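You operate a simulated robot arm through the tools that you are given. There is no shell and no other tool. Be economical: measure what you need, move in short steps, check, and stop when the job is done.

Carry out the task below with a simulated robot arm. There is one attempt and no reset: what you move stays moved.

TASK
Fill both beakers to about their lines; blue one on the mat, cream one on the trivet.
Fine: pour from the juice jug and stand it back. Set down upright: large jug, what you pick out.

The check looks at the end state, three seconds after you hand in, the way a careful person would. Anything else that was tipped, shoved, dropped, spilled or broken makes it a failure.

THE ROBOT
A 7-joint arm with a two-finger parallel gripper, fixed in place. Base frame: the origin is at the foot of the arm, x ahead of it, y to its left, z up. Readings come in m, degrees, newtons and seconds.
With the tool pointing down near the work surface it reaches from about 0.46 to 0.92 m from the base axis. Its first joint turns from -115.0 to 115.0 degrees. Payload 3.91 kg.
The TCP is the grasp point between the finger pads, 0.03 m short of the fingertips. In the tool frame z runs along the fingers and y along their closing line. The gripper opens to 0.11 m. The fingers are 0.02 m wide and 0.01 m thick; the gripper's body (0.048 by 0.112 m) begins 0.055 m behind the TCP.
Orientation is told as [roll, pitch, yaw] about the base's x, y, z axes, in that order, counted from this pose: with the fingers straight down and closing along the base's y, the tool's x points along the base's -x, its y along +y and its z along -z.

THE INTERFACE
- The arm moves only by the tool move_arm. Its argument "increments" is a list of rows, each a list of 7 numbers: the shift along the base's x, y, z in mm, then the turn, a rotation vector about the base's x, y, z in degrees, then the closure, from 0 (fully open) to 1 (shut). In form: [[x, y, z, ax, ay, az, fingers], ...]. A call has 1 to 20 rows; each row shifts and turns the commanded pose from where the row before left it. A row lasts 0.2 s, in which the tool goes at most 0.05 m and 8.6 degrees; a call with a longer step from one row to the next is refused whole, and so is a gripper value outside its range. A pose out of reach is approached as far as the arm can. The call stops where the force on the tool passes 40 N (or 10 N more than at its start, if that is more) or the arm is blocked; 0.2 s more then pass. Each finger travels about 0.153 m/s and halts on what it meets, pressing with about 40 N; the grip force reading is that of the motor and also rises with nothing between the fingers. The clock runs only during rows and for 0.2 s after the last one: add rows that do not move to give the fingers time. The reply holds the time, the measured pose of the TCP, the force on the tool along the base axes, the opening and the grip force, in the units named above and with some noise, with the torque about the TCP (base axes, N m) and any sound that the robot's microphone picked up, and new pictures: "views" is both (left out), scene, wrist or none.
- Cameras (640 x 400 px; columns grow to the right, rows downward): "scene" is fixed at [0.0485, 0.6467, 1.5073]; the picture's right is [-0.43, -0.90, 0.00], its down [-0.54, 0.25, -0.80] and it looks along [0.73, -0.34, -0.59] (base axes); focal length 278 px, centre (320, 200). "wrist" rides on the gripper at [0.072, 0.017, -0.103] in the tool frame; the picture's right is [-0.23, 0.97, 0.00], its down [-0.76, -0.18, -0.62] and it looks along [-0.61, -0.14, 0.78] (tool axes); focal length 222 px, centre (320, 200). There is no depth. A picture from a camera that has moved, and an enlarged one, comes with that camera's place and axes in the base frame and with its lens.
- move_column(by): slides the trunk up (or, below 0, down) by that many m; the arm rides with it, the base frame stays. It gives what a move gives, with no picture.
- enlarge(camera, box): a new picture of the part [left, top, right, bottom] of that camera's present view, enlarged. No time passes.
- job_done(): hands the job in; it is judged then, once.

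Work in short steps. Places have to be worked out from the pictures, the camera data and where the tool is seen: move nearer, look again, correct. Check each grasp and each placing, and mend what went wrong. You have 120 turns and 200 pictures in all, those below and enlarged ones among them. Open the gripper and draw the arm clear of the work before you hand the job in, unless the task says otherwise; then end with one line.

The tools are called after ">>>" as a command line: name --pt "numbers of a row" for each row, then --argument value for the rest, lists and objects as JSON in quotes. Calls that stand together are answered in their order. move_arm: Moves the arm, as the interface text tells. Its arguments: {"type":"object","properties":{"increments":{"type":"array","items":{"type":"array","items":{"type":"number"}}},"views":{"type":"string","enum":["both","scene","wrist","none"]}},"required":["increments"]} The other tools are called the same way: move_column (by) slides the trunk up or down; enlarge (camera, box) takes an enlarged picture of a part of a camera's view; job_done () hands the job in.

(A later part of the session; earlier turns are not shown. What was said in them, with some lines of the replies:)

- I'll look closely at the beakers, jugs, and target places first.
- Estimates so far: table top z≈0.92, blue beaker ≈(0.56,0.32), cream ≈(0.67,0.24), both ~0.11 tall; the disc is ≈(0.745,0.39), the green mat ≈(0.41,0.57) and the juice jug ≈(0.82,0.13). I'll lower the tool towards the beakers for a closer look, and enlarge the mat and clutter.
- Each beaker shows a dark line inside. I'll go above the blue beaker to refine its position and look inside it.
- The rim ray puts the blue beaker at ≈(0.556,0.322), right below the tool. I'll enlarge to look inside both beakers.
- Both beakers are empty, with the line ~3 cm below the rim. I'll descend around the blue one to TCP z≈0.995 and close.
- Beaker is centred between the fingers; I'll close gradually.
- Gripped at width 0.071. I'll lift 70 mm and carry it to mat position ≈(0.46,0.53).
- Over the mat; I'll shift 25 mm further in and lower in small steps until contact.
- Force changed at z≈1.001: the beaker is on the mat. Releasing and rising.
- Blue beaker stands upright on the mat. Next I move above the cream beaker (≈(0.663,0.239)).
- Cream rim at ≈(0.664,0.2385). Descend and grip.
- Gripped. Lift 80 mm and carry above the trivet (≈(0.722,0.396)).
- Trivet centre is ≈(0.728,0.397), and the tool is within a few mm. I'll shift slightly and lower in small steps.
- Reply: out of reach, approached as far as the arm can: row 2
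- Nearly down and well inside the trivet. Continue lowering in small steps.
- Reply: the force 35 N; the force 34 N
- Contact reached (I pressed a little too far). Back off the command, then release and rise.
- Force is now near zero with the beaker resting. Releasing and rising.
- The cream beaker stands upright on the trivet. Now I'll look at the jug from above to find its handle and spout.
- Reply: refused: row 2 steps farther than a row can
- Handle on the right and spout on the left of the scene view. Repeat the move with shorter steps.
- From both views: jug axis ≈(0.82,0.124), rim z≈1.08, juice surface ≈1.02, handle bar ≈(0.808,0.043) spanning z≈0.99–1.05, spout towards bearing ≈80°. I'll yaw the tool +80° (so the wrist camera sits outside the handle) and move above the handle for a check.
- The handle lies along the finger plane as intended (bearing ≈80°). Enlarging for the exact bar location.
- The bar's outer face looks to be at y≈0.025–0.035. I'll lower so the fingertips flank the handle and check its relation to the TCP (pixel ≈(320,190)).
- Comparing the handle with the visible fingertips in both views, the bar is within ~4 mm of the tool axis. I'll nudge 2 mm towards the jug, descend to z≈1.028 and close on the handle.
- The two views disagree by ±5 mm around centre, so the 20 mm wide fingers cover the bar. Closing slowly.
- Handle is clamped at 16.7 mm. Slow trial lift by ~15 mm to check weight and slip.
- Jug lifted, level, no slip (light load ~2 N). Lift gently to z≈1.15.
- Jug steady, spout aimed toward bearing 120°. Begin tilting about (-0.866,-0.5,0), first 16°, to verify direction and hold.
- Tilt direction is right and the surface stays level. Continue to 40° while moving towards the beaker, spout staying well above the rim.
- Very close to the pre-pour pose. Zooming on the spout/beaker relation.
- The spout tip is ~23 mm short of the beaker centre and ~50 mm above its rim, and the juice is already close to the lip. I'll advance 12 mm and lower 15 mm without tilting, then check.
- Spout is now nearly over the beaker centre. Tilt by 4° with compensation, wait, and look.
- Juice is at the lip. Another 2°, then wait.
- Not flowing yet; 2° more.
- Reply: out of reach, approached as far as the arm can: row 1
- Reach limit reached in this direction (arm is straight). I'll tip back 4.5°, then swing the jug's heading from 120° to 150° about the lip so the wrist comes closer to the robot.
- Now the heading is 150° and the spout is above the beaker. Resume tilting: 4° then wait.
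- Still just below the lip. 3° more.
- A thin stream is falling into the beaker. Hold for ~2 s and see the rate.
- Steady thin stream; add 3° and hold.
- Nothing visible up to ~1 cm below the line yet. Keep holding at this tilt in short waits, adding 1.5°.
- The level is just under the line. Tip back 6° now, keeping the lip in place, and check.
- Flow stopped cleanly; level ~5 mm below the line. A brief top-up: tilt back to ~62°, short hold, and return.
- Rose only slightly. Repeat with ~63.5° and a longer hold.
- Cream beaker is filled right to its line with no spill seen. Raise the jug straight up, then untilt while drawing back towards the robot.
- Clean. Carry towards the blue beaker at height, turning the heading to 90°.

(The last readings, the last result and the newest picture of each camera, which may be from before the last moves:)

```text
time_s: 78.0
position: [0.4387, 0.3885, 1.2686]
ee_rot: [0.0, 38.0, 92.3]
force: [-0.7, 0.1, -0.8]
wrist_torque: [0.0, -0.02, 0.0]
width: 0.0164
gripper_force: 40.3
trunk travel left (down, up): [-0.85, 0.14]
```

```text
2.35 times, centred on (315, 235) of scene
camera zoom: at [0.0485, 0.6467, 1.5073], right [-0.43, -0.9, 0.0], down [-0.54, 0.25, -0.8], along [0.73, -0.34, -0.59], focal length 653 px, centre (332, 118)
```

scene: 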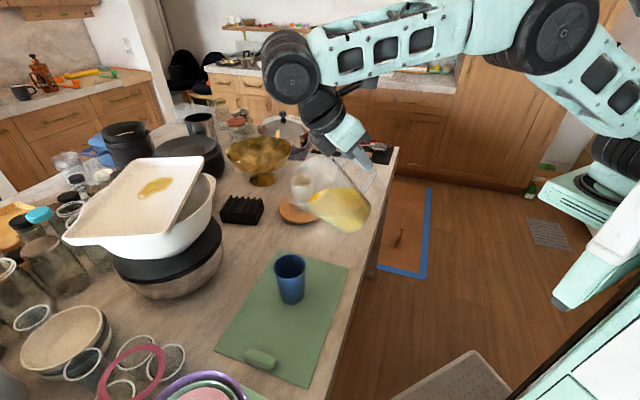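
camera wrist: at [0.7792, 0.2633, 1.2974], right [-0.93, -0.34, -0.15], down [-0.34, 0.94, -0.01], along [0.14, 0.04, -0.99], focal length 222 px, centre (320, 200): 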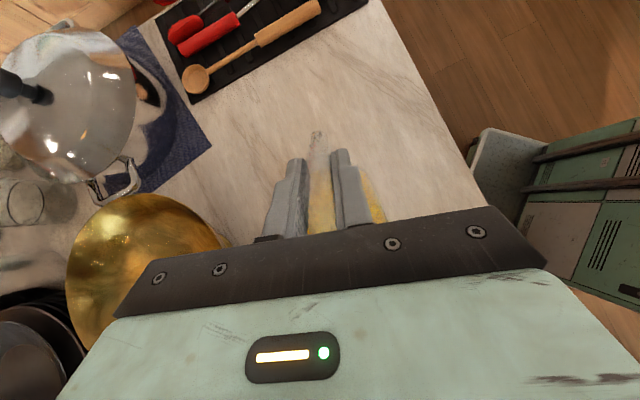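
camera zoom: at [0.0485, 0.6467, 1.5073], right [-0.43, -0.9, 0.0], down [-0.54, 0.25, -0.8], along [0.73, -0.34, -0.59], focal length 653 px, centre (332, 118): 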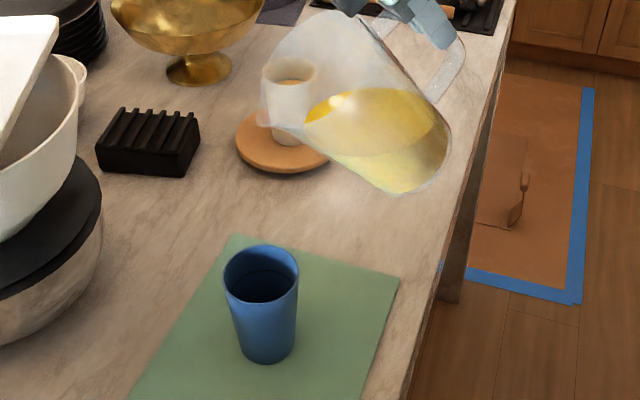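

Positioned behind the blue beaker. Lower and tilt to ~56° (below pour start for the remaining juice), with the lip ending ~12 mm short of the beaker centre and ~35 mm above the rim.

>>> move_arm --pt "0 0 -6 0 0 0 1.0" --pt "0 0 -10 0 0 0 1.0" --pt "0 0 -12 0 0 0 1.0" --pt "0 0 -12 0 0 0 1.0" --pt "1 3 -10 -1.5 -0.06 0 1.0" --pt "1 4 -8 -2 -0.08 0 1.0" --pt "0 4 -8 -2 -0.08 0 1.0" --pt "0 4 -8 -2 -0.08 0 1.0" --pt "0 4 -7 -2 -0.08 0 1.0" --pt "0 4 -6 -2 -0.08 0 1.0" --pt "0 4 -4 -2 -0.08 0 1.0" --pt "0 4 -3 -2 -0.08 0 1.0" --pt "0 3 -2 -1.5 -0.06 0 1.0" --pt "0 1 0 -1 -0.04 0 1.0" --pt "0 0 0 0 0 0 1.0" --views "scene"

>>> enlarge --camera "scene" --box '[240, 170, 380, 320]'

```text
time_s: 81.2
position: [0.4402, 0.3979, 1.2]
ee_rot: [0.4, 44.7, 92.5]
force: [0.4, 0.2, -0.2]
wrist_torque: [0.02, 0.01, -0.02]
width: 0.0165
gripper_force: 40.6
out of reach, approached as far as the arm can: row 8, 9, 10, 11, 12, 13, 14
trunk travel left (down, up): [-0.85, 0.14]
```

scene: 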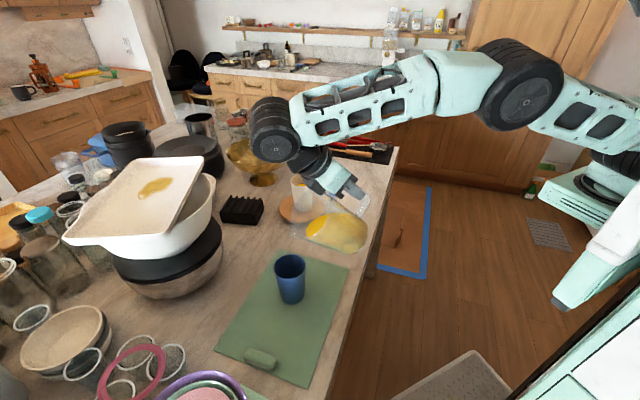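

```text
2.67 times, centred on (310, 245) of scene
camera zoom: at [0.0485, 0.6467, 1.5073], right [-0.43, -0.9, 0.0], down [-0.54, 0.25, -0.8], along [0.73, -0.34, -0.59], focal length 740 px, centre (347, 80)
```

zoom: 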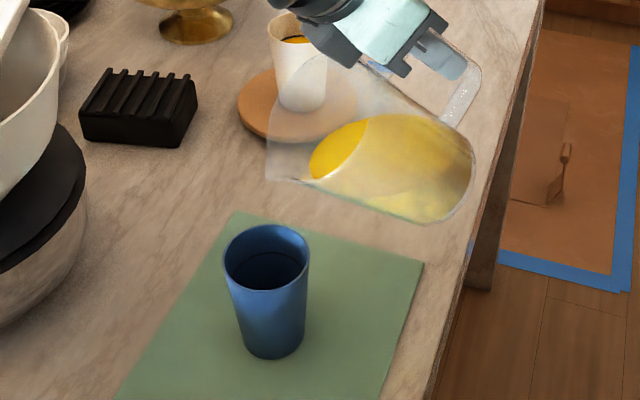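

A wrist limit was met with this heading (tilt stopped at 45°; nothing poured). I'll reverse that tilt, then swing the heading to ~150°, where the pour worked before.

>>> move_arm --pt "0 -1 0 1 0.04 0 1.0" --pt "0 -3 2 1.5 0.06 0 1.0" --pt "0 -4 3 2 0.08 0 1.0" --pt "0 -4 4 2 0.08 0 1.0" --pt "0 -4 6 2 0.08 0 1.0" --pt "0 -4 7 2 0.08 0 1.0" --pt "0 -4 8 2 0.08 0 1.0" --pt "0 -4 8 2 0.08 0 1.0" --pt "-1 -4 8 2 0.08 0 1.0" --pt "-1 -3 10 1.5 0.06 0 1.0" --pt "0 0 12 0 0 0 1.0" --pt "0 0 12 0 0 0 1.0" --pt "0 0 0 0 0 0 1.0" --views "none"

```text
time_s: 84.0
position: [0.4381, 0.3642, 1.2812]
ee_rot: [0.0, 26.6, 92.4]
force: [0.5, -0.4, -0.4]
wrist_torque: [-0.02, -0.01, 0.0]
width: 0.0166
gripper_force: 39.7
trunk travel left (down, up): [-0.85, 0.14]
```

Commands follow the achieved pose, so tilt is now 27°. Turn heading to 150° while moving around behind the beaker.

>>> move_arm --pt "3 2 0 0 0 1.6 1.0" --pt "6 4 0 0 0 3 1.0" --pt "8 5.5 0 0 0 3.3 1.0" --pt "8 5.5 0 0 0 3.3 1.0" --pt "8 5.5 0 0 0 3.3 1.0" --pt "8 5.5 0 0 0 3.3 1.0" --pt "8 5.5 0 0 0 3.3 1.0" --pt "8 5.5 0 0 0 3.3 1.0" --pt "8 5.5 0 0 0 3.3 1.0" --pt "8 5.5 0 0 0 3.3 1.0" --pt "8 5.5 0 0 0 3.3 1.0" --pt "8 5.5 0 0 0 3.3 1.0" --pt "8 5.5 0 0 0 3.3 1.0" --pt "8 5.5 0 0 0 3.3 1.0" --pt "8 5.5 0 0 0 3.3 1.0" --pt "8 5.5 0 0 0 3.3 1.0" --pt "8 5.5 0 0 0 3.3 1.0" --pt "6 4 0 0 0 2.5 1.0" --pt "3 2 0 0 0 1 1.0" --pt "0 0 0 0 0 0 1.0" --views "scene"

```text
time_s: 88.2
position: [0.5766, 0.4581, 1.2807]
ee_rot: [0.0, 26.7, 150.0]
force: [-0.2, 0.7, -0.2]
wrist_torque: [-0.01, -0.04, -0.01]
width: 0.0165
gripper_force: 40.5
trunk travel left (down, up): [-0.85, 0.14]
```

scene: 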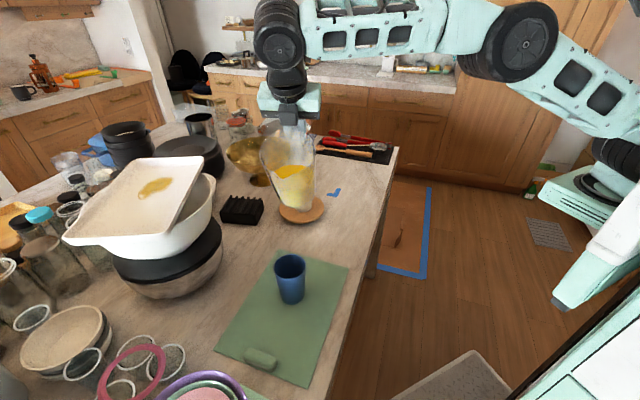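

Lower and tilt to ~45° in the new heading.

>>> move_arm --pt "0 0 -5 0 0 0 1.0" --pt "-1 1 -10 -0.5 -0.866 0 1.0" --pt "-2 1 -12 -1 -1.73 0 1.0" --pt "-2 1 -12 -1 -1.73 0 1.0" --pt "-2 1 -12 -1 -1.73 0 1.0" --pt "-2 1 -12 -1 -1.73 0 1.0" --pt "-2 1 -12 -1 -1.73 0 1.0" --pt "-2 1 -12 -1 -1.73 0 1.0" --pt "-2 1 -12 -1 -1.73 0 1.0" --pt "-2 1 -8 -1 -1.73 0 1.0" --pt "-1 0.5 -4 -0.65 -1.13 0 1.0" --pt "0 0 0 0 0 0 1.0" --views "scene"

>>> enlarge --camera "scene" --box '[240, 180, 340, 320]'

```text
time_s: 90.8
position: [0.5592, 0.4678, 1.1694]
ee_rot: [0.0, 44.9, 150.0]
force: [-0.5, 0.2, -0.5]
wrist_torque: [-0.03, 0.0, -0.02]
width: 0.0166
gripper_force: 40.4
trunk travel left (down, up): [-0.85, 0.14]
```

scene: 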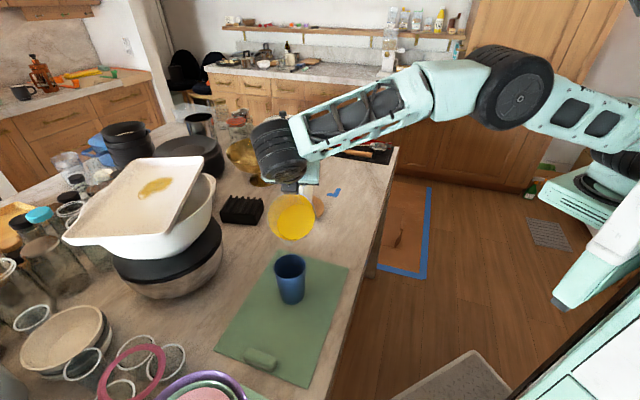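

```text
2.86 times, centred on (290, 250) of scene
camera zoom: at [0.0485, 0.6467, 1.5073], right [-0.43, -0.9, 0.0], down [-0.54, 0.25, -0.8], along [0.73, -0.34, -0.59], focal length 793 px, centre (406, 57)
```

zoom: 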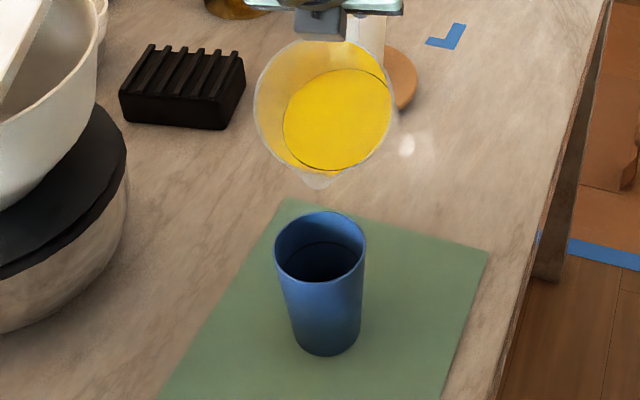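

Lip and beaker are well aligned. Tilt to 56° with the lip moving to ~12 mm short of centre.

>>> move_arm --pt "-3.5 2 -3 -0.75 -1.3 0 1.0" --pt "-3.5 2 -1 -0.75 -1.3 0 1.0" --pt "-3.5 2 1 -0.75 -1.3 0 1.0" --pt "-3.5 2 2 -0.75 -1.3 0 1.0" --pt "-3.5 2 2 -0.75 -1.3 0 1.0" --pt "-3 2 3 -0.75 -1.3 0 1.0" --pt "-2.5 1.2 3 -1 -1.73 0 1.0" --pt "0 0 0 0 0 0 1.0" --pt "0 0 0 0 0 0 1.0" --views "none"

>>> enlarge --camera "scene" --box '[250, 190, 330, 310]'

```text
time_s: 92.8
position: [0.5363, 0.4806, 1.176]
ee_rot: [0.0, 55.9, 149.9]
force: [0.3, 0.2, 0.0]
wrist_torque: [-0.01, 0.0, -0.01]
width: 0.0167
gripper_force: 40.7
trunk travel left (down, up): [-0.85, 0.14]
```

```text
3.33 times, centred on (290, 250) of scene
camera zoom: at [0.0485, 0.6467, 1.5073], right [-0.43, -0.9, 0.0], down [-0.54, 0.25, -0.8], along [0.73, -0.34, -0.59], focal length 925 px, centre (420, 33)
```

zoom: 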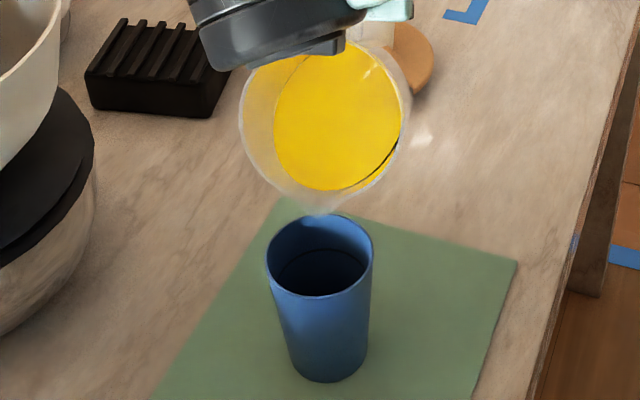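

Continue tilting towards the pour onset, +5°.

>>> move_arm --pt "-1.6 0.9 1.7 -0.5 -0.866 0 1.0" --pt "-1.6 0.9 1.7 -0.5 -0.866 0 1.0" --pt "-1.6 0.9 1.7 -0.5 -0.866 0 1.0" --pt "-1.7 1.0 1.6 -0.5 -0.866 0 1.0" --pt "-1.7 1.0 1.6 -0.5 -0.866 0 1.0" --pt "0 0 0 0 0 0 1.0" --pt "0 0 0 0 0 0 1.0" --views "none"

>>> enlarge --camera "scene" --box '[265, 210, 325, 290]'

```text
time_s: 94.4
position: [0.5266, 0.4848, 1.1841]
ee_rot: [0.0, 60.9, 150.0]
force: [0.2, 0.3, -1.3]
wrist_torque: [0.01, 0.0, 0.03]
width: 0.0169
gripper_force: 40.5
trunk travel left (down, up): [-0.85, 0.14]
```

```text
5.00 times, centred on (295, 250) of scene
camera zoom: at [0.0485, 0.6467, 1.5073], right [-0.43, -0.9, 0.0], down [-0.54, 0.25, -0.8], along [0.73, -0.34, -0.59], focal length 1387 px, centre (445, -50)
```

zoom: 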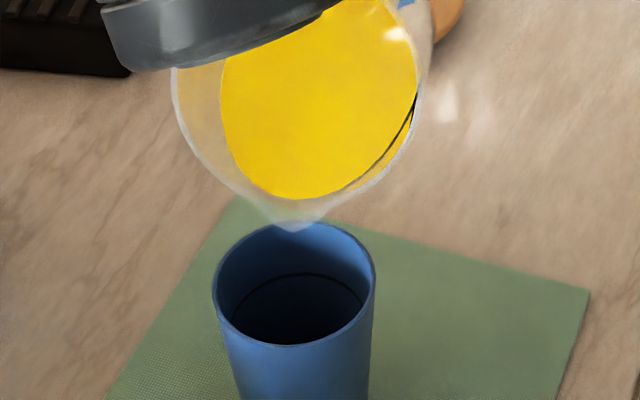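

>>> move_arm --pt "-1.7 1.0 1.5 -0.5 -0.866 0 1.0" --pt "-1.7 1.0 1.5 -0.5 -0.866 0 1.0" --pt "-1.7 1.0 1.5 -0.5 -0.866 0 1.0" --pt "-1.7 1.0 1.5 -0.5 -0.866 0 1.0" --pt "0 0 0 0 0 0 1.0" --pt "0 0 0 0 0 0 1.0" --views "none"

>>> enlarge --camera "scene" --box '[265, 210, 325, 290]'

```text
time_s: 95.8
position: [0.5207, 0.4891, 1.1898]
ee_rot: [0.1, 64.9, 150.0]
force: [0.5, 0.7, -0.3]
wrist_torque: [0.02, -0.01, 0.05]
width: 0.0167
gripper_force: 40.3
trunk travel left (down, up): [-0.85, 0.14]
```

```text
5.00 times, centred on (295, 250) of scene
camera zoom: at [0.0485, 0.6467, 1.5073], right [-0.43, -0.9, 0.0], down [-0.54, 0.25, -0.8], along [0.73, -0.34, -0.59], focal length 1387 px, centre (445, -50)
```

zoom: 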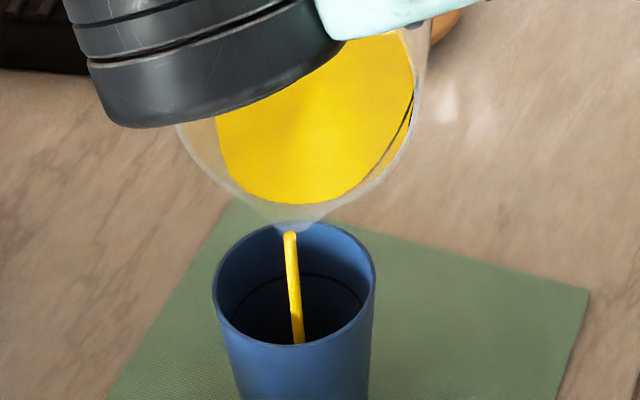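

Stream falls into the beaker. Hold ~1.6 s, then see.

>>> move_arm --pt "-1.7 1.0 1.4 -0.5 -0.866 0 1.0" --pt "-1.7 1.0 1.4 -0.5 -0.866 0 1.0" --pt "0 0 0 0 0 0 1.0" --pt "0 0 0 0 0 0 1.0" --pt "0 0 0 0 0 0 1.0" --pt "0 0 0 0 0 0 1.0" --pt "0 0 0 0 0 0 1.0" --views "none"

>>> enlarge --camera "scene" --box '[265, 210, 325, 290]'

```text
time_s: 97.4
position: [0.5164, 0.4904, 1.1921]
ee_rot: [0.0, 66.8, 150.0]
force: [0.4, 0.2, 0.0]
wrist_torque: [0.01, -0.03, 0.01]
width: 0.0165
gripper_force: 39.7
trunk travel left (down, up): [-0.85, 0.14]
```

```text
5.00 times, centred on (295, 250) of scene
camera zoom: at [0.0485, 0.6467, 1.5073], right [-0.43, -0.9, 0.0], down [-0.54, 0.25, -0.8], along [0.73, -0.34, -0.59], focal length 1387 px, centre (445, -50)
```

zoom: 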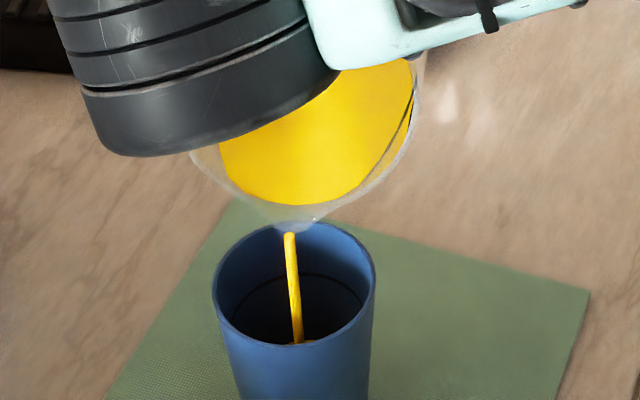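

>>> move_arm --pt "-1.7 1.0 1.3 -0.5 -0.866 0 1.0" --pt "-1.7 1.0 1.3 -0.5 -0.866 0 1.0" --pt "0 0 0 0 0 0 1.0" --pt "0 0 0 0 0 0 1.0" --pt "0 0 0 0 0 0 1.0" --pt "0 0 0 0 0 0 1.0" --pt "0 0 0 0 0 0 1.0" --pt "0 0 0 0 0 0 1.0" --views "none"

>>> enlarge --camera "scene" --box '[265, 210, 325, 290]'

```text
time_s: 99.2
position: [0.514, 0.4926, 1.1948]
ee_rot: [-0.1, 68.9, 150.0]
force: [-0.7, -0.2, 0.1]
wrist_torque: [0.03, -0.05, -0.04]
width: 0.0166
gripper_force: 40.6
trunk travel left (down, up): [-0.85, 0.14]
```

```text
5.00 times, centred on (295, 250) of scene
camera zoom: at [0.0485, 0.6467, 1.5073], right [-0.43, -0.9, 0.0], down [-0.54, 0.25, -0.8], along [0.73, -0.34, -0.59], focal length 1387 px, centre (445, -50)
```

zoom: 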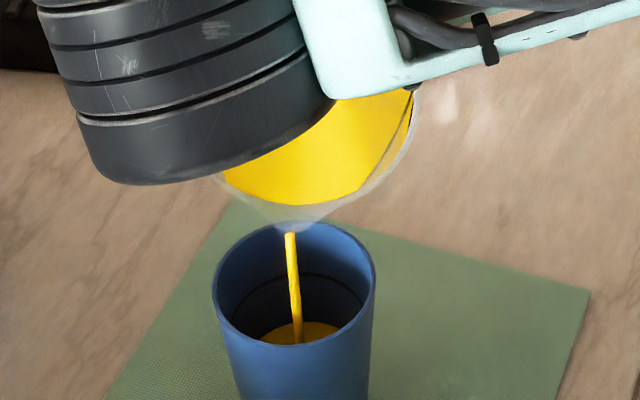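

Level is visible and rising, still ~2.5 cm below the line. Hold with +1°.

>>> move_arm --pt "-1.7 1.0 1.3 -0.5 -0.866 0 1.0" --pt "0 0 0 0 0 0 1.0" --pt "0 0 0 0 0 0 1.0" --pt "0 0 0 0 0 0 1.0" --pt "0 0 0 0 0 0 1.0" --pt "0 0 0 0 0 0 1.0" --views "none"

>>> enlarge --camera "scene" --box '[265, 210, 325, 290]'

```text
time_s: 100.6
position: [0.5125, 0.4945, 1.1967]
ee_rot: [-0.1, 69.9, 150.0]
force: [-0.3, -0.4, 0.3]
wrist_torque: [-0.03, -0.02, 0.01]
width: 0.0163
gripper_force: 40.2
trunk travel left (down, up): [-0.85, 0.14]
```

```text
5.00 times, centred on (295, 250) of scene
camera zoom: at [0.0485, 0.6467, 1.5073], right [-0.43, -0.9, 0.0], down [-0.54, 0.25, -0.8], along [0.73, -0.34, -0.59], focal length 1387 px, centre (445, -50)
```

zoom: 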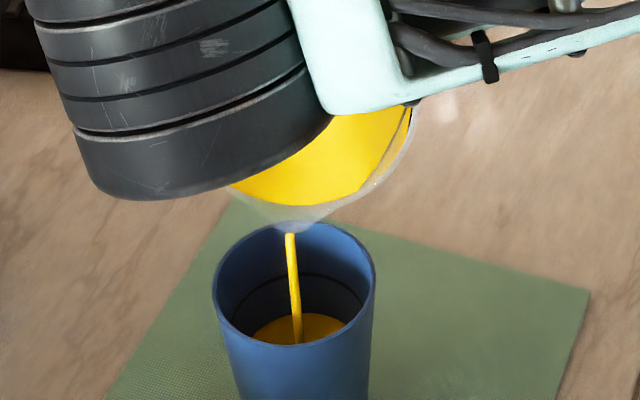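

>>> move_arm --pt "-1.8 1.0 1.2 -0.5 -0.866 0 1.0" --pt "-0.9 0.5 0.6 -0.25 -0.433 0 1.0" --pt "0 0 0 0 0 0 1.0" --pt "0 0 0 0 0 0 1.0" --pt "0 0 0 0 0 0 1.0" --pt "0 0 0 0 0 0 1.0" --pt "0 0 0 0 0 0 1.0" --pt "0 0 0 0 0 0 1.0" --pt "0 0 0 0 0 0 1.0" --pt "0 0 0 0 0 0 1.0" --views "none"

>>> enlarge --camera "scene" --box '[265, 210, 325, 290]'

```text
time_s: 102.8
position: [0.5093, 0.497, 1.1987]
ee_rot: [-0.1, 71.3, 150.0]
force: [-0.5, -0.6, -0.8]
wrist_torque: [0.0, 0.04, -0.02]
width: 0.0166
gripper_force: 40.1
trunk travel left (down, up): [-0.85, 0.14]
```

```text
5.00 times, centred on (295, 250) of scene
camera zoom: at [0.0485, 0.6467, 1.5073], right [-0.43, -0.9, 0.0], down [-0.54, 0.25, -0.8], along [0.73, -0.34, -0.59], focal length 1387 px, centre (445, -50)
```

zoom: 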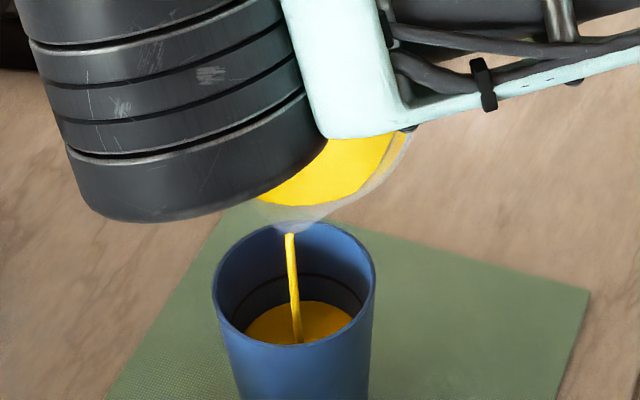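

>>> move_arm --pt "-1.8 1.0 1.2 -0.5 -0.866 0 1.0" --pt "-0.9 0.5 0.6 -0.25 -0.433 0 1.0" --pt "0 0 0 0 0 0 1.0" --pt "0 0 0 0 0 0 1.0" --pt "0 0 0 0 0 0 1.0" --pt "0 0 0 0 0 0 1.0" --pt "0 0 0 0 0 0 1.0" --pt "0 0 0 0 0 0 1.0" --pt "0 0 0 0 0 0 1.0" --pt "0 0 0 0 0 0 1.0" --views "none"

>>> enlarge --camera "scene" --box '[265, 210, 325, 290]'

```text
time_s: 105.0
position: [0.5064, 0.4974, 1.2017]
ee_rot: [-0.1, 73.0, 150.0]
force: [0.0, 0.4, -0.1]
wrist_torque: [-0.02, 0.02, -0.01]
width: 0.0166
gripper_force: 39.8
trunk travel left (down, up): [-0.85, 0.14]
```

```text
5.00 times, centred on (295, 250) of scene
camera zoom: at [0.0485, 0.6467, 1.5073], right [-0.43, -0.9, 0.0], down [-0.54, 0.25, -0.8], along [0.73, -0.34, -0.59], focal length 1387 px, centre (445, -50)
```

zoom: 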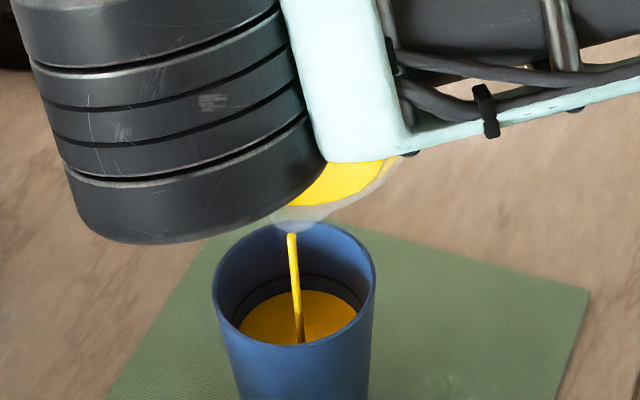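

>>> move_arm --pt "-1.8 1.0 1.1 -0.5 -0.866 0 1.0" --pt "0 0 0 0 0 0 1.0" --pt "0 0 0 0 0 0 1.0" --pt "0 0 0 0 0 0 1.0" --pt "0 0 0 0 0 0 1.0" --pt "0 0 0 0 0 0 1.0" --pt "0 0 0 0 0 0 1.0" --views "none"

>>> enlarge --camera "scene" --box '[275, 235, 315, 285]'

```text
time_s: 106.6
position: [0.5033, 0.4967, 1.2024]
ee_rot: [-0.1, 73.8, 149.9]
force: [-0.3, 0.1, 0.3]
wrist_torque: [-0.03, 0.0, 0.01]
width: 0.0168
gripper_force: 39.9
trunk travel left (down, up): [-0.85, 0.14]
```

```text
8.00 times, centred on (295, 260) of scene
camera zoom: at [0.0485, 0.6467, 1.5073], right [-0.43, -0.9, 0.0], down [-0.54, 0.25, -0.8], along [0.73, -0.34, -0.59], focal length 2220 px, centre (520, -280)
```

zoom: 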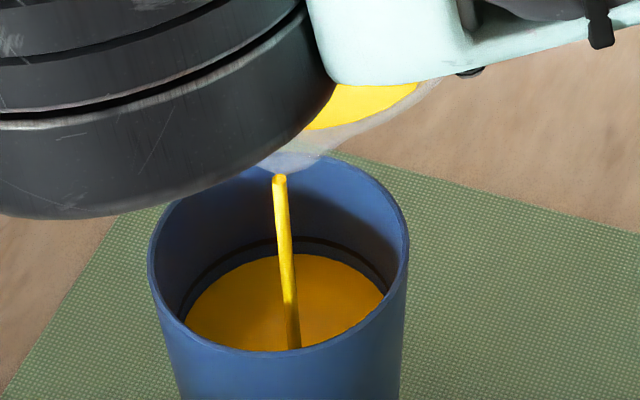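

~4–5 mm left; hold about 1.4 s more.

>>> move_arm --pt "-0.9 0.5 0.5 -0.25 -0.433 0 1.0" --pt "0 0 0 0 0 0 1.0" --pt "0 0 0 0 0 0 1.0" --pt "0 0 0 0 0 0 1.0" --pt "0 0 0 0 0 0 1.0" --pt "0 0 0 0 0 0 1.0" --views "none"

>>> enlarge --camera "scene" --box '[275, 235, 315, 285]'

```text
time_s: 108.0
position: [0.5024, 0.4936, 1.202]
ee_rot: [-0.1, 74.4, 150.0]
force: [-0.6, -0.6, -0.4]
wrist_torque: [-0.04, -0.01, 0.03]
width: 0.0167
gripper_force: 40.1
out of reach, approached as far as the arm can: row 1
trunk travel left (down, up): [-0.85, 0.14]
```

```text
8.00 times, centred on (295, 260) of scene
camera zoom: at [0.0485, 0.6467, 1.5073], right [-0.43, -0.9, 0.0], down [-0.54, 0.25, -0.8], along [0.73, -0.34, -0.59], focal length 2220 px, centre (520, -280)
```

zoom: 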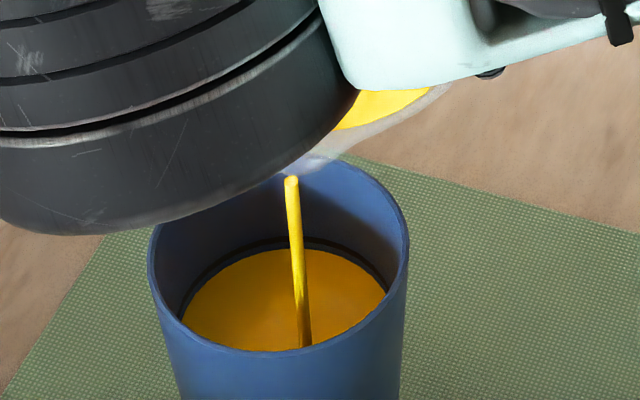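

Almost at the line. Two more rows, then tip back keeping the lip over the beaker.

>>> move_arm --pt "0 0 0 0 0 0 1.0" --pt "1.7 -0.5 -1 0.5 0.866 0 1.0" --pt "3.5 -1.0 -2.4 1.0 1.73 0 1.0" --pt "3.5 -1.5 -2.8 1.0 1.73 0 1.0" --pt "3.5 -2 -3 1.0 1.73 0 1.0" --pt "3.5 -2 -3 1.0 1.73 0 1.0" --pt "3.5 -2 -3 1.0 1.73 0 1.0" --pt "0 0 0 0 0 0 1.0" --views "none"

>>> enlarge --camera "scene" --box '[275, 235, 315, 285]'

```text
time_s: 109.8
position: [0.5209, 0.4839, 1.1855]
ee_rot: [-0.1, 63.5, 150.1]
force: [0.2, -0.7, 0.4]
wrist_torque: [0.03, 0.01, -0.03]
width: 0.0166
gripper_force: 39.5
trunk travel left (down, up): [-0.85, 0.14]
```

```text
8.00 times, centred on (295, 260) of scene
camera zoom: at [0.0485, 0.6467, 1.5073], right [-0.43, -0.9, 0.0], down [-0.54, 0.25, -0.8], along [0.73, -0.34, -0.59], focal length 2220 px, centre (520, -280)
```

zoom: 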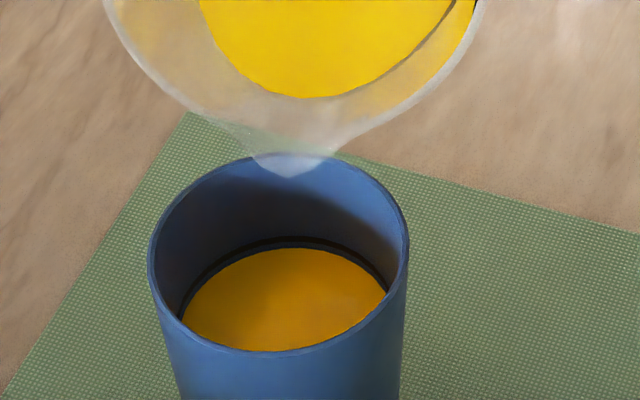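

Blue beaker is filled to its line too. Raise the jug and untilt.

>>> move_arm --pt "0 0 5 0 0 0 1.0" --pt "0 0 10 0 0 0 1.0" --pt "0 0 13 0 0 0 1.0" --pt "0 0 14 0 0 0 1.0" --pt "0 0 14 0 0 0 1.0" --pt "1 -1 14 0.5 0.866 0 1.0" --pt "2 -2 12 1.0 1.73 0 1.0" --pt "3 -4 8 1.5 2.6 0 1.0" --pt "4 -6 5 1.5 2.6 0 1.0" --pt "5 -8 0 1.5 2.6 0 1.0" --pt "5 -10 0 1.5 2.6 0 1.0" --pt "5 -12 0 1.5 2.6 0 1.0" --pt "5 -12 0 1.5 2.6 0 1.0" --pt "5 -12 0 1.5 2.6 0 1.0" --pt "5 -12 0 1.5 2.6 0 1.0" --pt "5 -12 0 1.5 2.6 0 1.0" --pt "5 -12 0 1.5 2.6 0 1.0" --pt "5 -12 0 1.5 2.6 0 1.0" --pt "4 -8 0 1.0 1.73 0 1.0" --pt "2 -4 0 0.5 0.866 0 1.0" --views "scene"

>>> enlarge --camera "scene" --box '[210, 220, 370, 400]'

```text
time_s: 114.0
position: [0.5831, 0.3573, 1.2808]
ee_rot: [0.0, 24.3, 150.0]
force: [-0.1, 0.0, 0.2]
wrist_torque: [-0.01, -0.03, -0.01]
width: 0.0165
gripper_force: 40.2
trunk travel left (down, up): [-0.85, 0.14]
```

scene: 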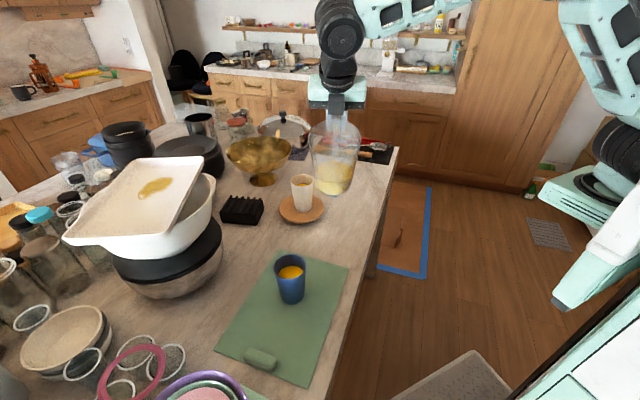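

```text
2.22 times, centred on (290, 310) of scene
camera zoom: at [0.0485, 0.6467, 1.5073], right [-0.43, -0.9, 0.0], down [-0.54, 0.25, -0.8], along [0.73, -0.34, -0.59], focal length 617 px, centre (387, -44)
```

zoom: 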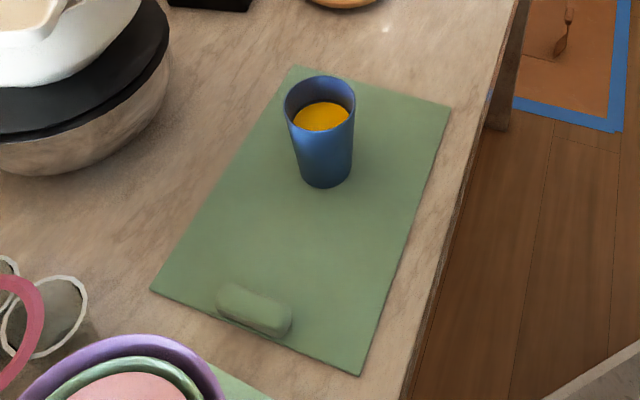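

No spills. Finish untilting and travel back towards the jug's place.

>>> move_arm --pt "3 -4 0 1.0 1.73 0 1.0" --pt "6 -8 0 1.35 2.34 0 1.0" --pt "6 -8 0 1.35 2.34 0 1.0" --pt "6 -8 0 1.35 2.34 0 1.0" --pt "6 -8 0 1.35 2.34 0 1.0" --pt "6 -8 0 1.35 2.34 0 1.0" --pt "6 -8 0 1.35 2.34 0 1.0" --pt "6 -8 0 1.35 2.34 0 1.0" --pt "6 -8 0 1.35 2.34 0 1.0" --pt "6 -8 0 0.35 0.6 0 1.0" --pt "6 -8 0 0 0 -2 1.0" --pt "6 -8 0 0 0 -3.5 1.0" --pt "6 -8 0 0 0 -3.5 1.0" --pt "6 -8 0 0 0 -3.5 1.0" --pt "6 -8 0 0 0 -3.5 1.0" --pt "6 -8 0 0 0 -3.5 1.0" --pt "6 -8 0 0 0 -3.5 1.0" --pt "6 -8 0 0 0 -3.5 1.0" --pt "6 -8 0 0 0 -3.5 1.0" --pt "6 -8 0 0 0 -2 1.0" --views "none"

```text
time_s: 118.2
position: [0.6991, 0.2035, 1.2811]
ee_rot: [-0.1, 0.0, 118.0]
force: [0.0, 0.7, -0.5]
wrist_torque: [-0.06, -0.04, -0.01]
width: 0.0165
gripper_force: 40.3
trunk travel left (down, up): [-0.85, 0.14]
```

Upright again. Move above the original spot with heading 80° and lower partway.

>>> move_arm --pt "4 -5 0 0 0 -1.5 1.0" --pt "6.5 -10 0 0 0 -2.5 1.0" --pt "7 -11 0 0 0 -2.5 1.0" --pt "7 -11 0 0 0 -2.5 1.0" --pt "7 -11 0 0 0 -2.5 1.0" --pt "7 -11 0 0 0 -2.5 1.0" --pt "7 -11 0 0 0 -2.5 1.0" --pt "7 -11 0 0 0 -2.5 1.0" --pt "7 -11 0 0 0 -2.5 1.0" --pt "7 -11 0 0 0 -2.5 1.0" --pt "7 -11 -5 0 0 -2.5 1.0" --pt "7 -11 -10 0 0 -2.5 1.0" --pt "7 -11 -14 0 0 -2.5 1.0" --pt "7 -11 -14 0 0 -2.5 1.0" --pt "7 -8 -14 0 0 -2 1.0" --pt "4 -5 -14 0 0 -2 1.0" --pt "1.5 -2 -14 0 0 0 1.0" --pt "0 0 -14 0 0 0 1.0" --pt "0 0 -10 0 0 0 1.0" --pt "0 0 -5 0 0 0 1.0" --views "scene"

>>> enlarge --camera "scene" --box '[270, 110, 410, 240]'

```text
time_s: 122.4
position: [0.8076, 0.0402, 1.1677]
ee_rot: [-0.1, 0.1, 80.0]
force: [0.0, -0.5, -1.0]
wrist_torque: [-0.06, -0.01, -0.02]
width: 0.0168
gripper_force: 39.7
trunk travel left (down, up): [-0.85, 0.14]
```

scene: 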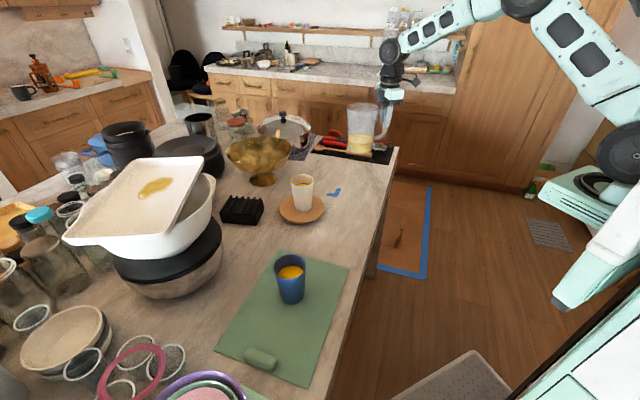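

```text
3.08 times, centred on (340, 175) of scene
camera zoom: at [0.0485, 0.6467, 1.5073], right [-0.43, -0.9, 0.0], down [-0.54, 0.25, -0.8], along [0.73, -0.34, -0.59], focal length 854 px, centre (258, 277)
```

zoom: 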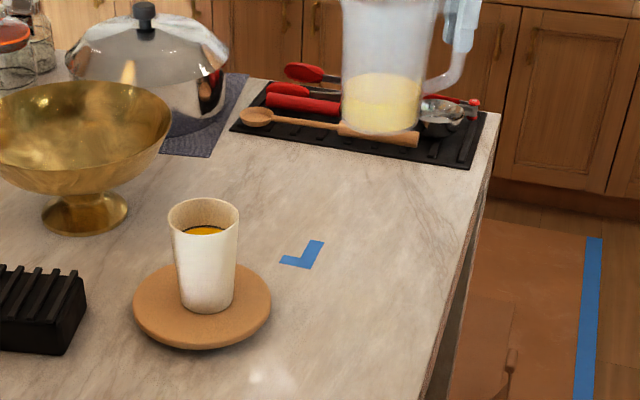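

Aligned with the original spot. Lower to ~8 mm above resting height (rest was z≈1.0285), and check.

>>> move_arm --pt "0 0 -8 0 0 0 1.0" --pt "0 0 -15 0 0 0 1.0" --pt "0 0 -20 0 0 0 1.0" --pt "0 0 -20 0 0 0 1.0" --pt "0 0 -20 0 0 0 1.0" --pt "0 0 -18 0 0 0 1.0" --pt "0 0 -14 0 0 0 1.0" --pt "0 0 -10 0 0 0 1.0" --pt "0 0 -6 0 0 0 1.0" --pt "0 0 0 0 0 0 1.0" --views "none"

>>> enlarge --camera "scene" --box '[325, 115, 405, 200]'

```text
time_s: 124.6
position: [0.8061, 0.0415, 1.0357]
ee_rot: [-0.1, 0.1, 80.0]
force: [-0.4, 0.0, -0.1]
wrist_torque: [-0.02, 0.0, -0.02]
width: 0.0164
gripper_force: 39.9
trunk travel left (down, up): [-0.85, 0.14]
```

```text
4.71 times, centred on (365, 158) of scene
camera zoom: at [0.0485, 0.6467, 1.5073], right [-0.43, -0.9, 0.0], down [-0.54, 0.25, -0.8], along [0.73, -0.34, -0.59], focal length 1306 px, centre (108, 400)
```

zoom: 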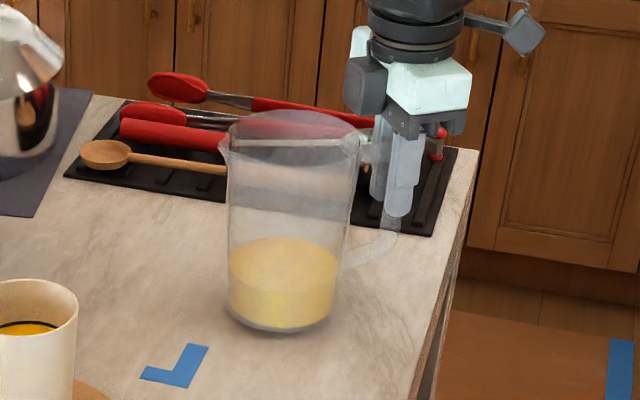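

Almost resting. Lower in 2 mm steps watching force.

>>> move_arm --pt "0 0 -2 0 0 0 1.0" --pt "0 0 -2 0 0 0 1.0" --pt "0 0 0 0 0 0 1.0" --views "none"

>>> move_arm --pt "0 0 -1.5 0 0 0 1.0" --pt "0 0 0 0 0 0 1.0" --views "none"

```text
time_s: 125.4
position: [0.8058, 0.0408, 1.0309]
ee_rot: [0.0, 0.1, 79.9]
force: [0.5, 0.1, -0.1]
wrist_torque: [-0.01, 0.01, -0.02]
width: 0.0165
gripper_force: 40.4
trunk travel left (down, up): [-0.85, 0.14]
```

```text
time_s: 126.0
position: [0.8062, 0.0412, 1.0307]
ee_rot: [0.0, 0.1, 80.0]
force: [0.0, -0.2, -0.4]
wrist_torque: [-0.01, -0.02, 0.02]
width: 0.0167
gripper_force: 39.8
trunk travel left (down, up): [-0.85, 0.14]
```

>>> move_arm --pt "0 0 -1.5 0 0 0 1.0" --pt "0 0 0 0 0 0 1.0" --views "none"

>>> move_arm --pt "0 0 -1 0 0 0 1.0" --pt "0 0 0 0 0 0 1.0" --views "none"

>>> enlarge --camera "scene" --box '[325, 115, 405, 200]'

```text
time_s: 126.6
position: [0.807, 0.0411, 1.0288]
ee_rot: [0.0, 0.1, 80.0]
force: [-0.1, 0.4, 3.7]
wrist_torque: [0.4, 0.0, 0.09]
width: 0.0166
gripper_force: 40.2
trunk travel left (down, up): [-0.85, 0.14]
```

```text
time_s: 127.2
position: [0.8064, 0.0399, 1.0274]
ee_rot: [-0.2, 0.0, 80.0]
force: [-0.7, 1.2, 12.5]
wrist_torque: [0.84, 0.13, 0.02]
width: 0.0166
gripper_force: 40.0
trunk travel left (down, up): [-0.85, 0.14]
```

```text
4.71 times, centred on (365, 158) of scene
camera zoom: at [0.0485, 0.6467, 1.5073], right [-0.43, -0.9, 0.0], down [-0.54, 0.25, -0.8], along [0.73, -0.34, -0.59], focal length 1306 px, centre (108, 400)
```

zoom: 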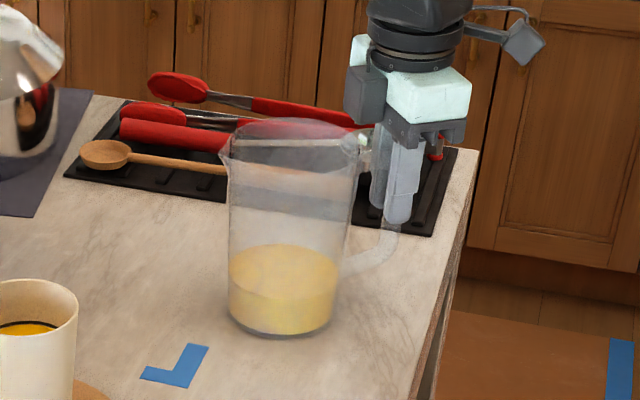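

Jug is on the table at its old spot. Ease off 1 mm and open, symmetric release.

>>> move_arm --pt "0 0 1 0 0 0 1.0" --pt "0 0 0 0 0 0 0.85" --pt "0 0 0 0 0 0 0.7" --pt "0 0 0 0 0 0 0.5" --pt "0 0 0 0 0 0 0.25" --pt "0 0 0 0 0 0 0" --pt "0 0 0 0 0 0 0" --views "none"

>>> enlarge --camera "scene" --box '[325, 115, 405, 200]'

```text
time_s: 128.8
position: [0.8063, 0.0413, 1.028]
ee_rot: [-0.1, 0.1, 80.0]
force: [0.3, 0.0, 0.6]
wrist_torque: [0.01, 0.0, -0.01]
width: 0.1098
gripper_force: 0.1
trunk travel left (down, up): [-0.85, 0.14]
```

```text
4.71 times, centred on (365, 158) of scene
camera zoom: at [0.0485, 0.6467, 1.5073], right [-0.43, -0.9, 0.0], down [-0.54, 0.25, -0.8], along [0.73, -0.34, -0.59], focal length 1306 px, centre (108, 400)
```

zoom: 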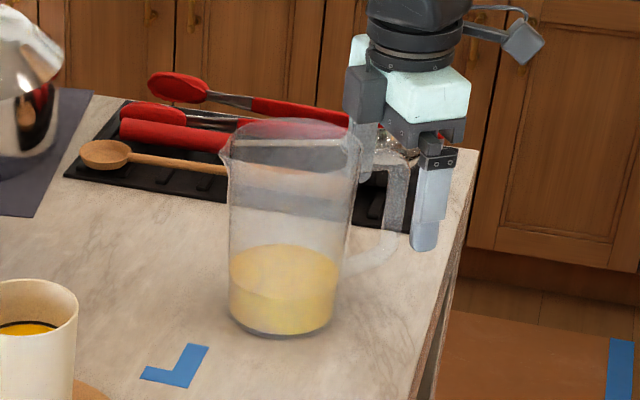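

Released and standing. Raise straight up and draw back clear of the work.

>>> move_arm --pt "0 -1 15 0 0 0 0" --pt "0 0 30 0 0 0 0" --pt "0 0 40 0 0 0 0" --pt "0 0 45 0 0 0 0" --pt "0 0 45 0 0 0 0" --pt "-15 0 40 0 0 0 0" --pt "-40 0 25 0 0 0 0" --pt "-45 0 15 0 0 0 0" --pt "-45 0 0 0 0 0 0" --pt "-45 0 0 0 0 0 0" --pt "-45 0 0 0 0 0 0" --pt "-30 0 0 0 0 0 0" --pt "0 0 0 0 0 0 0" --views "scene"

>>> enlarge --camera "scene" --box '[260, 120, 410, 240]'

>>> enlarge --camera "scene" --box '[260, 240, 330, 320]'

>>> enlarge --camera "scene" --box '[288, 162, 318, 192]'

```text
time_s: 131.6
position: [0.54, 0.0389, 1.2836]
ee_rot: [0.0, 0.2, 80.0]
force: [-0.1, 0.0, 0.4]
wrist_torque: [0.0, -0.02, 0.01]
width: 0.1101
gripper_force: 0.2
trunk travel left (down, up): [-0.85, 0.14]
```

scene: 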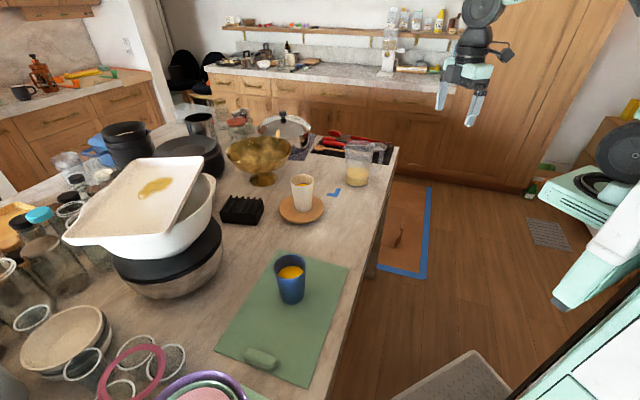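

```text
3.33 times, centred on (335, 180) of scene
camera zoom: at [0.0485, 0.6467, 1.5073], right [-0.43, -0.9, 0.0], down [-0.54, 0.25, -0.8], along [0.73, -0.34, -0.59], focal length 925 px, centre (270, 267)
```

zoom: 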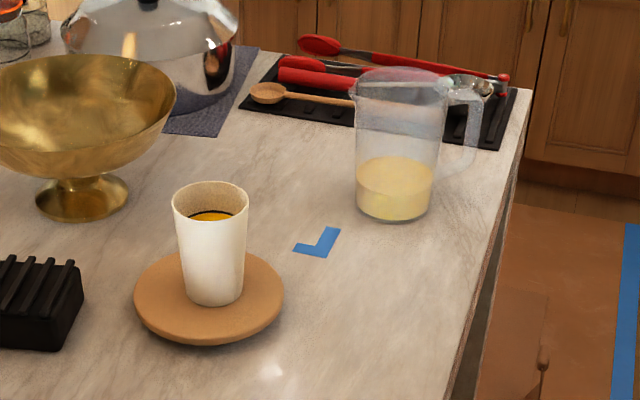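

```text
5.00 times, centred on (295, 280) of scene
camera zoom: at [0.0485, 0.6467, 1.5073], right [-0.43, -0.9, 0.0], down [-0.54, 0.25, -0.8], along [0.73, -0.34, -0.59], focal length 1387 px, centre (445, -200)
```

zoom: 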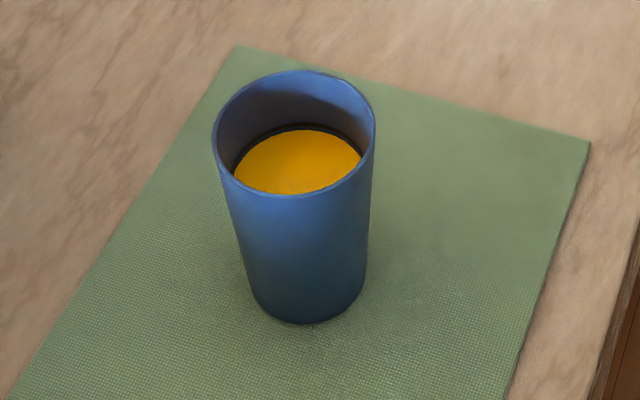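

```text
13.33 times, centred on (303, 177) of scene
camera zoom: at [0.0485, 0.6467, 1.5073], right [-0.43, -0.9, 0.0], down [-0.54, 0.25, -0.8], along [0.73, -0.34, -0.59], focal length 3700 px, centre (547, 507)
```

zoom: 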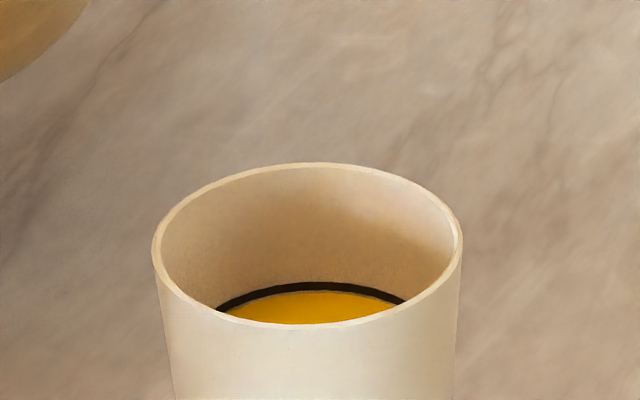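

Both beakers are upright on their places and filled to the line, the jug stands upright where it was, there is no spill, and the arm is clear with the gripper open. Handing in.

>>> job_done

```text
The job is handed in.
```

The blue beaker is on the green mat and the cream one on the trivet, both filled to about their lines; the juice jug is back upright where it stood, and I saw no spills.
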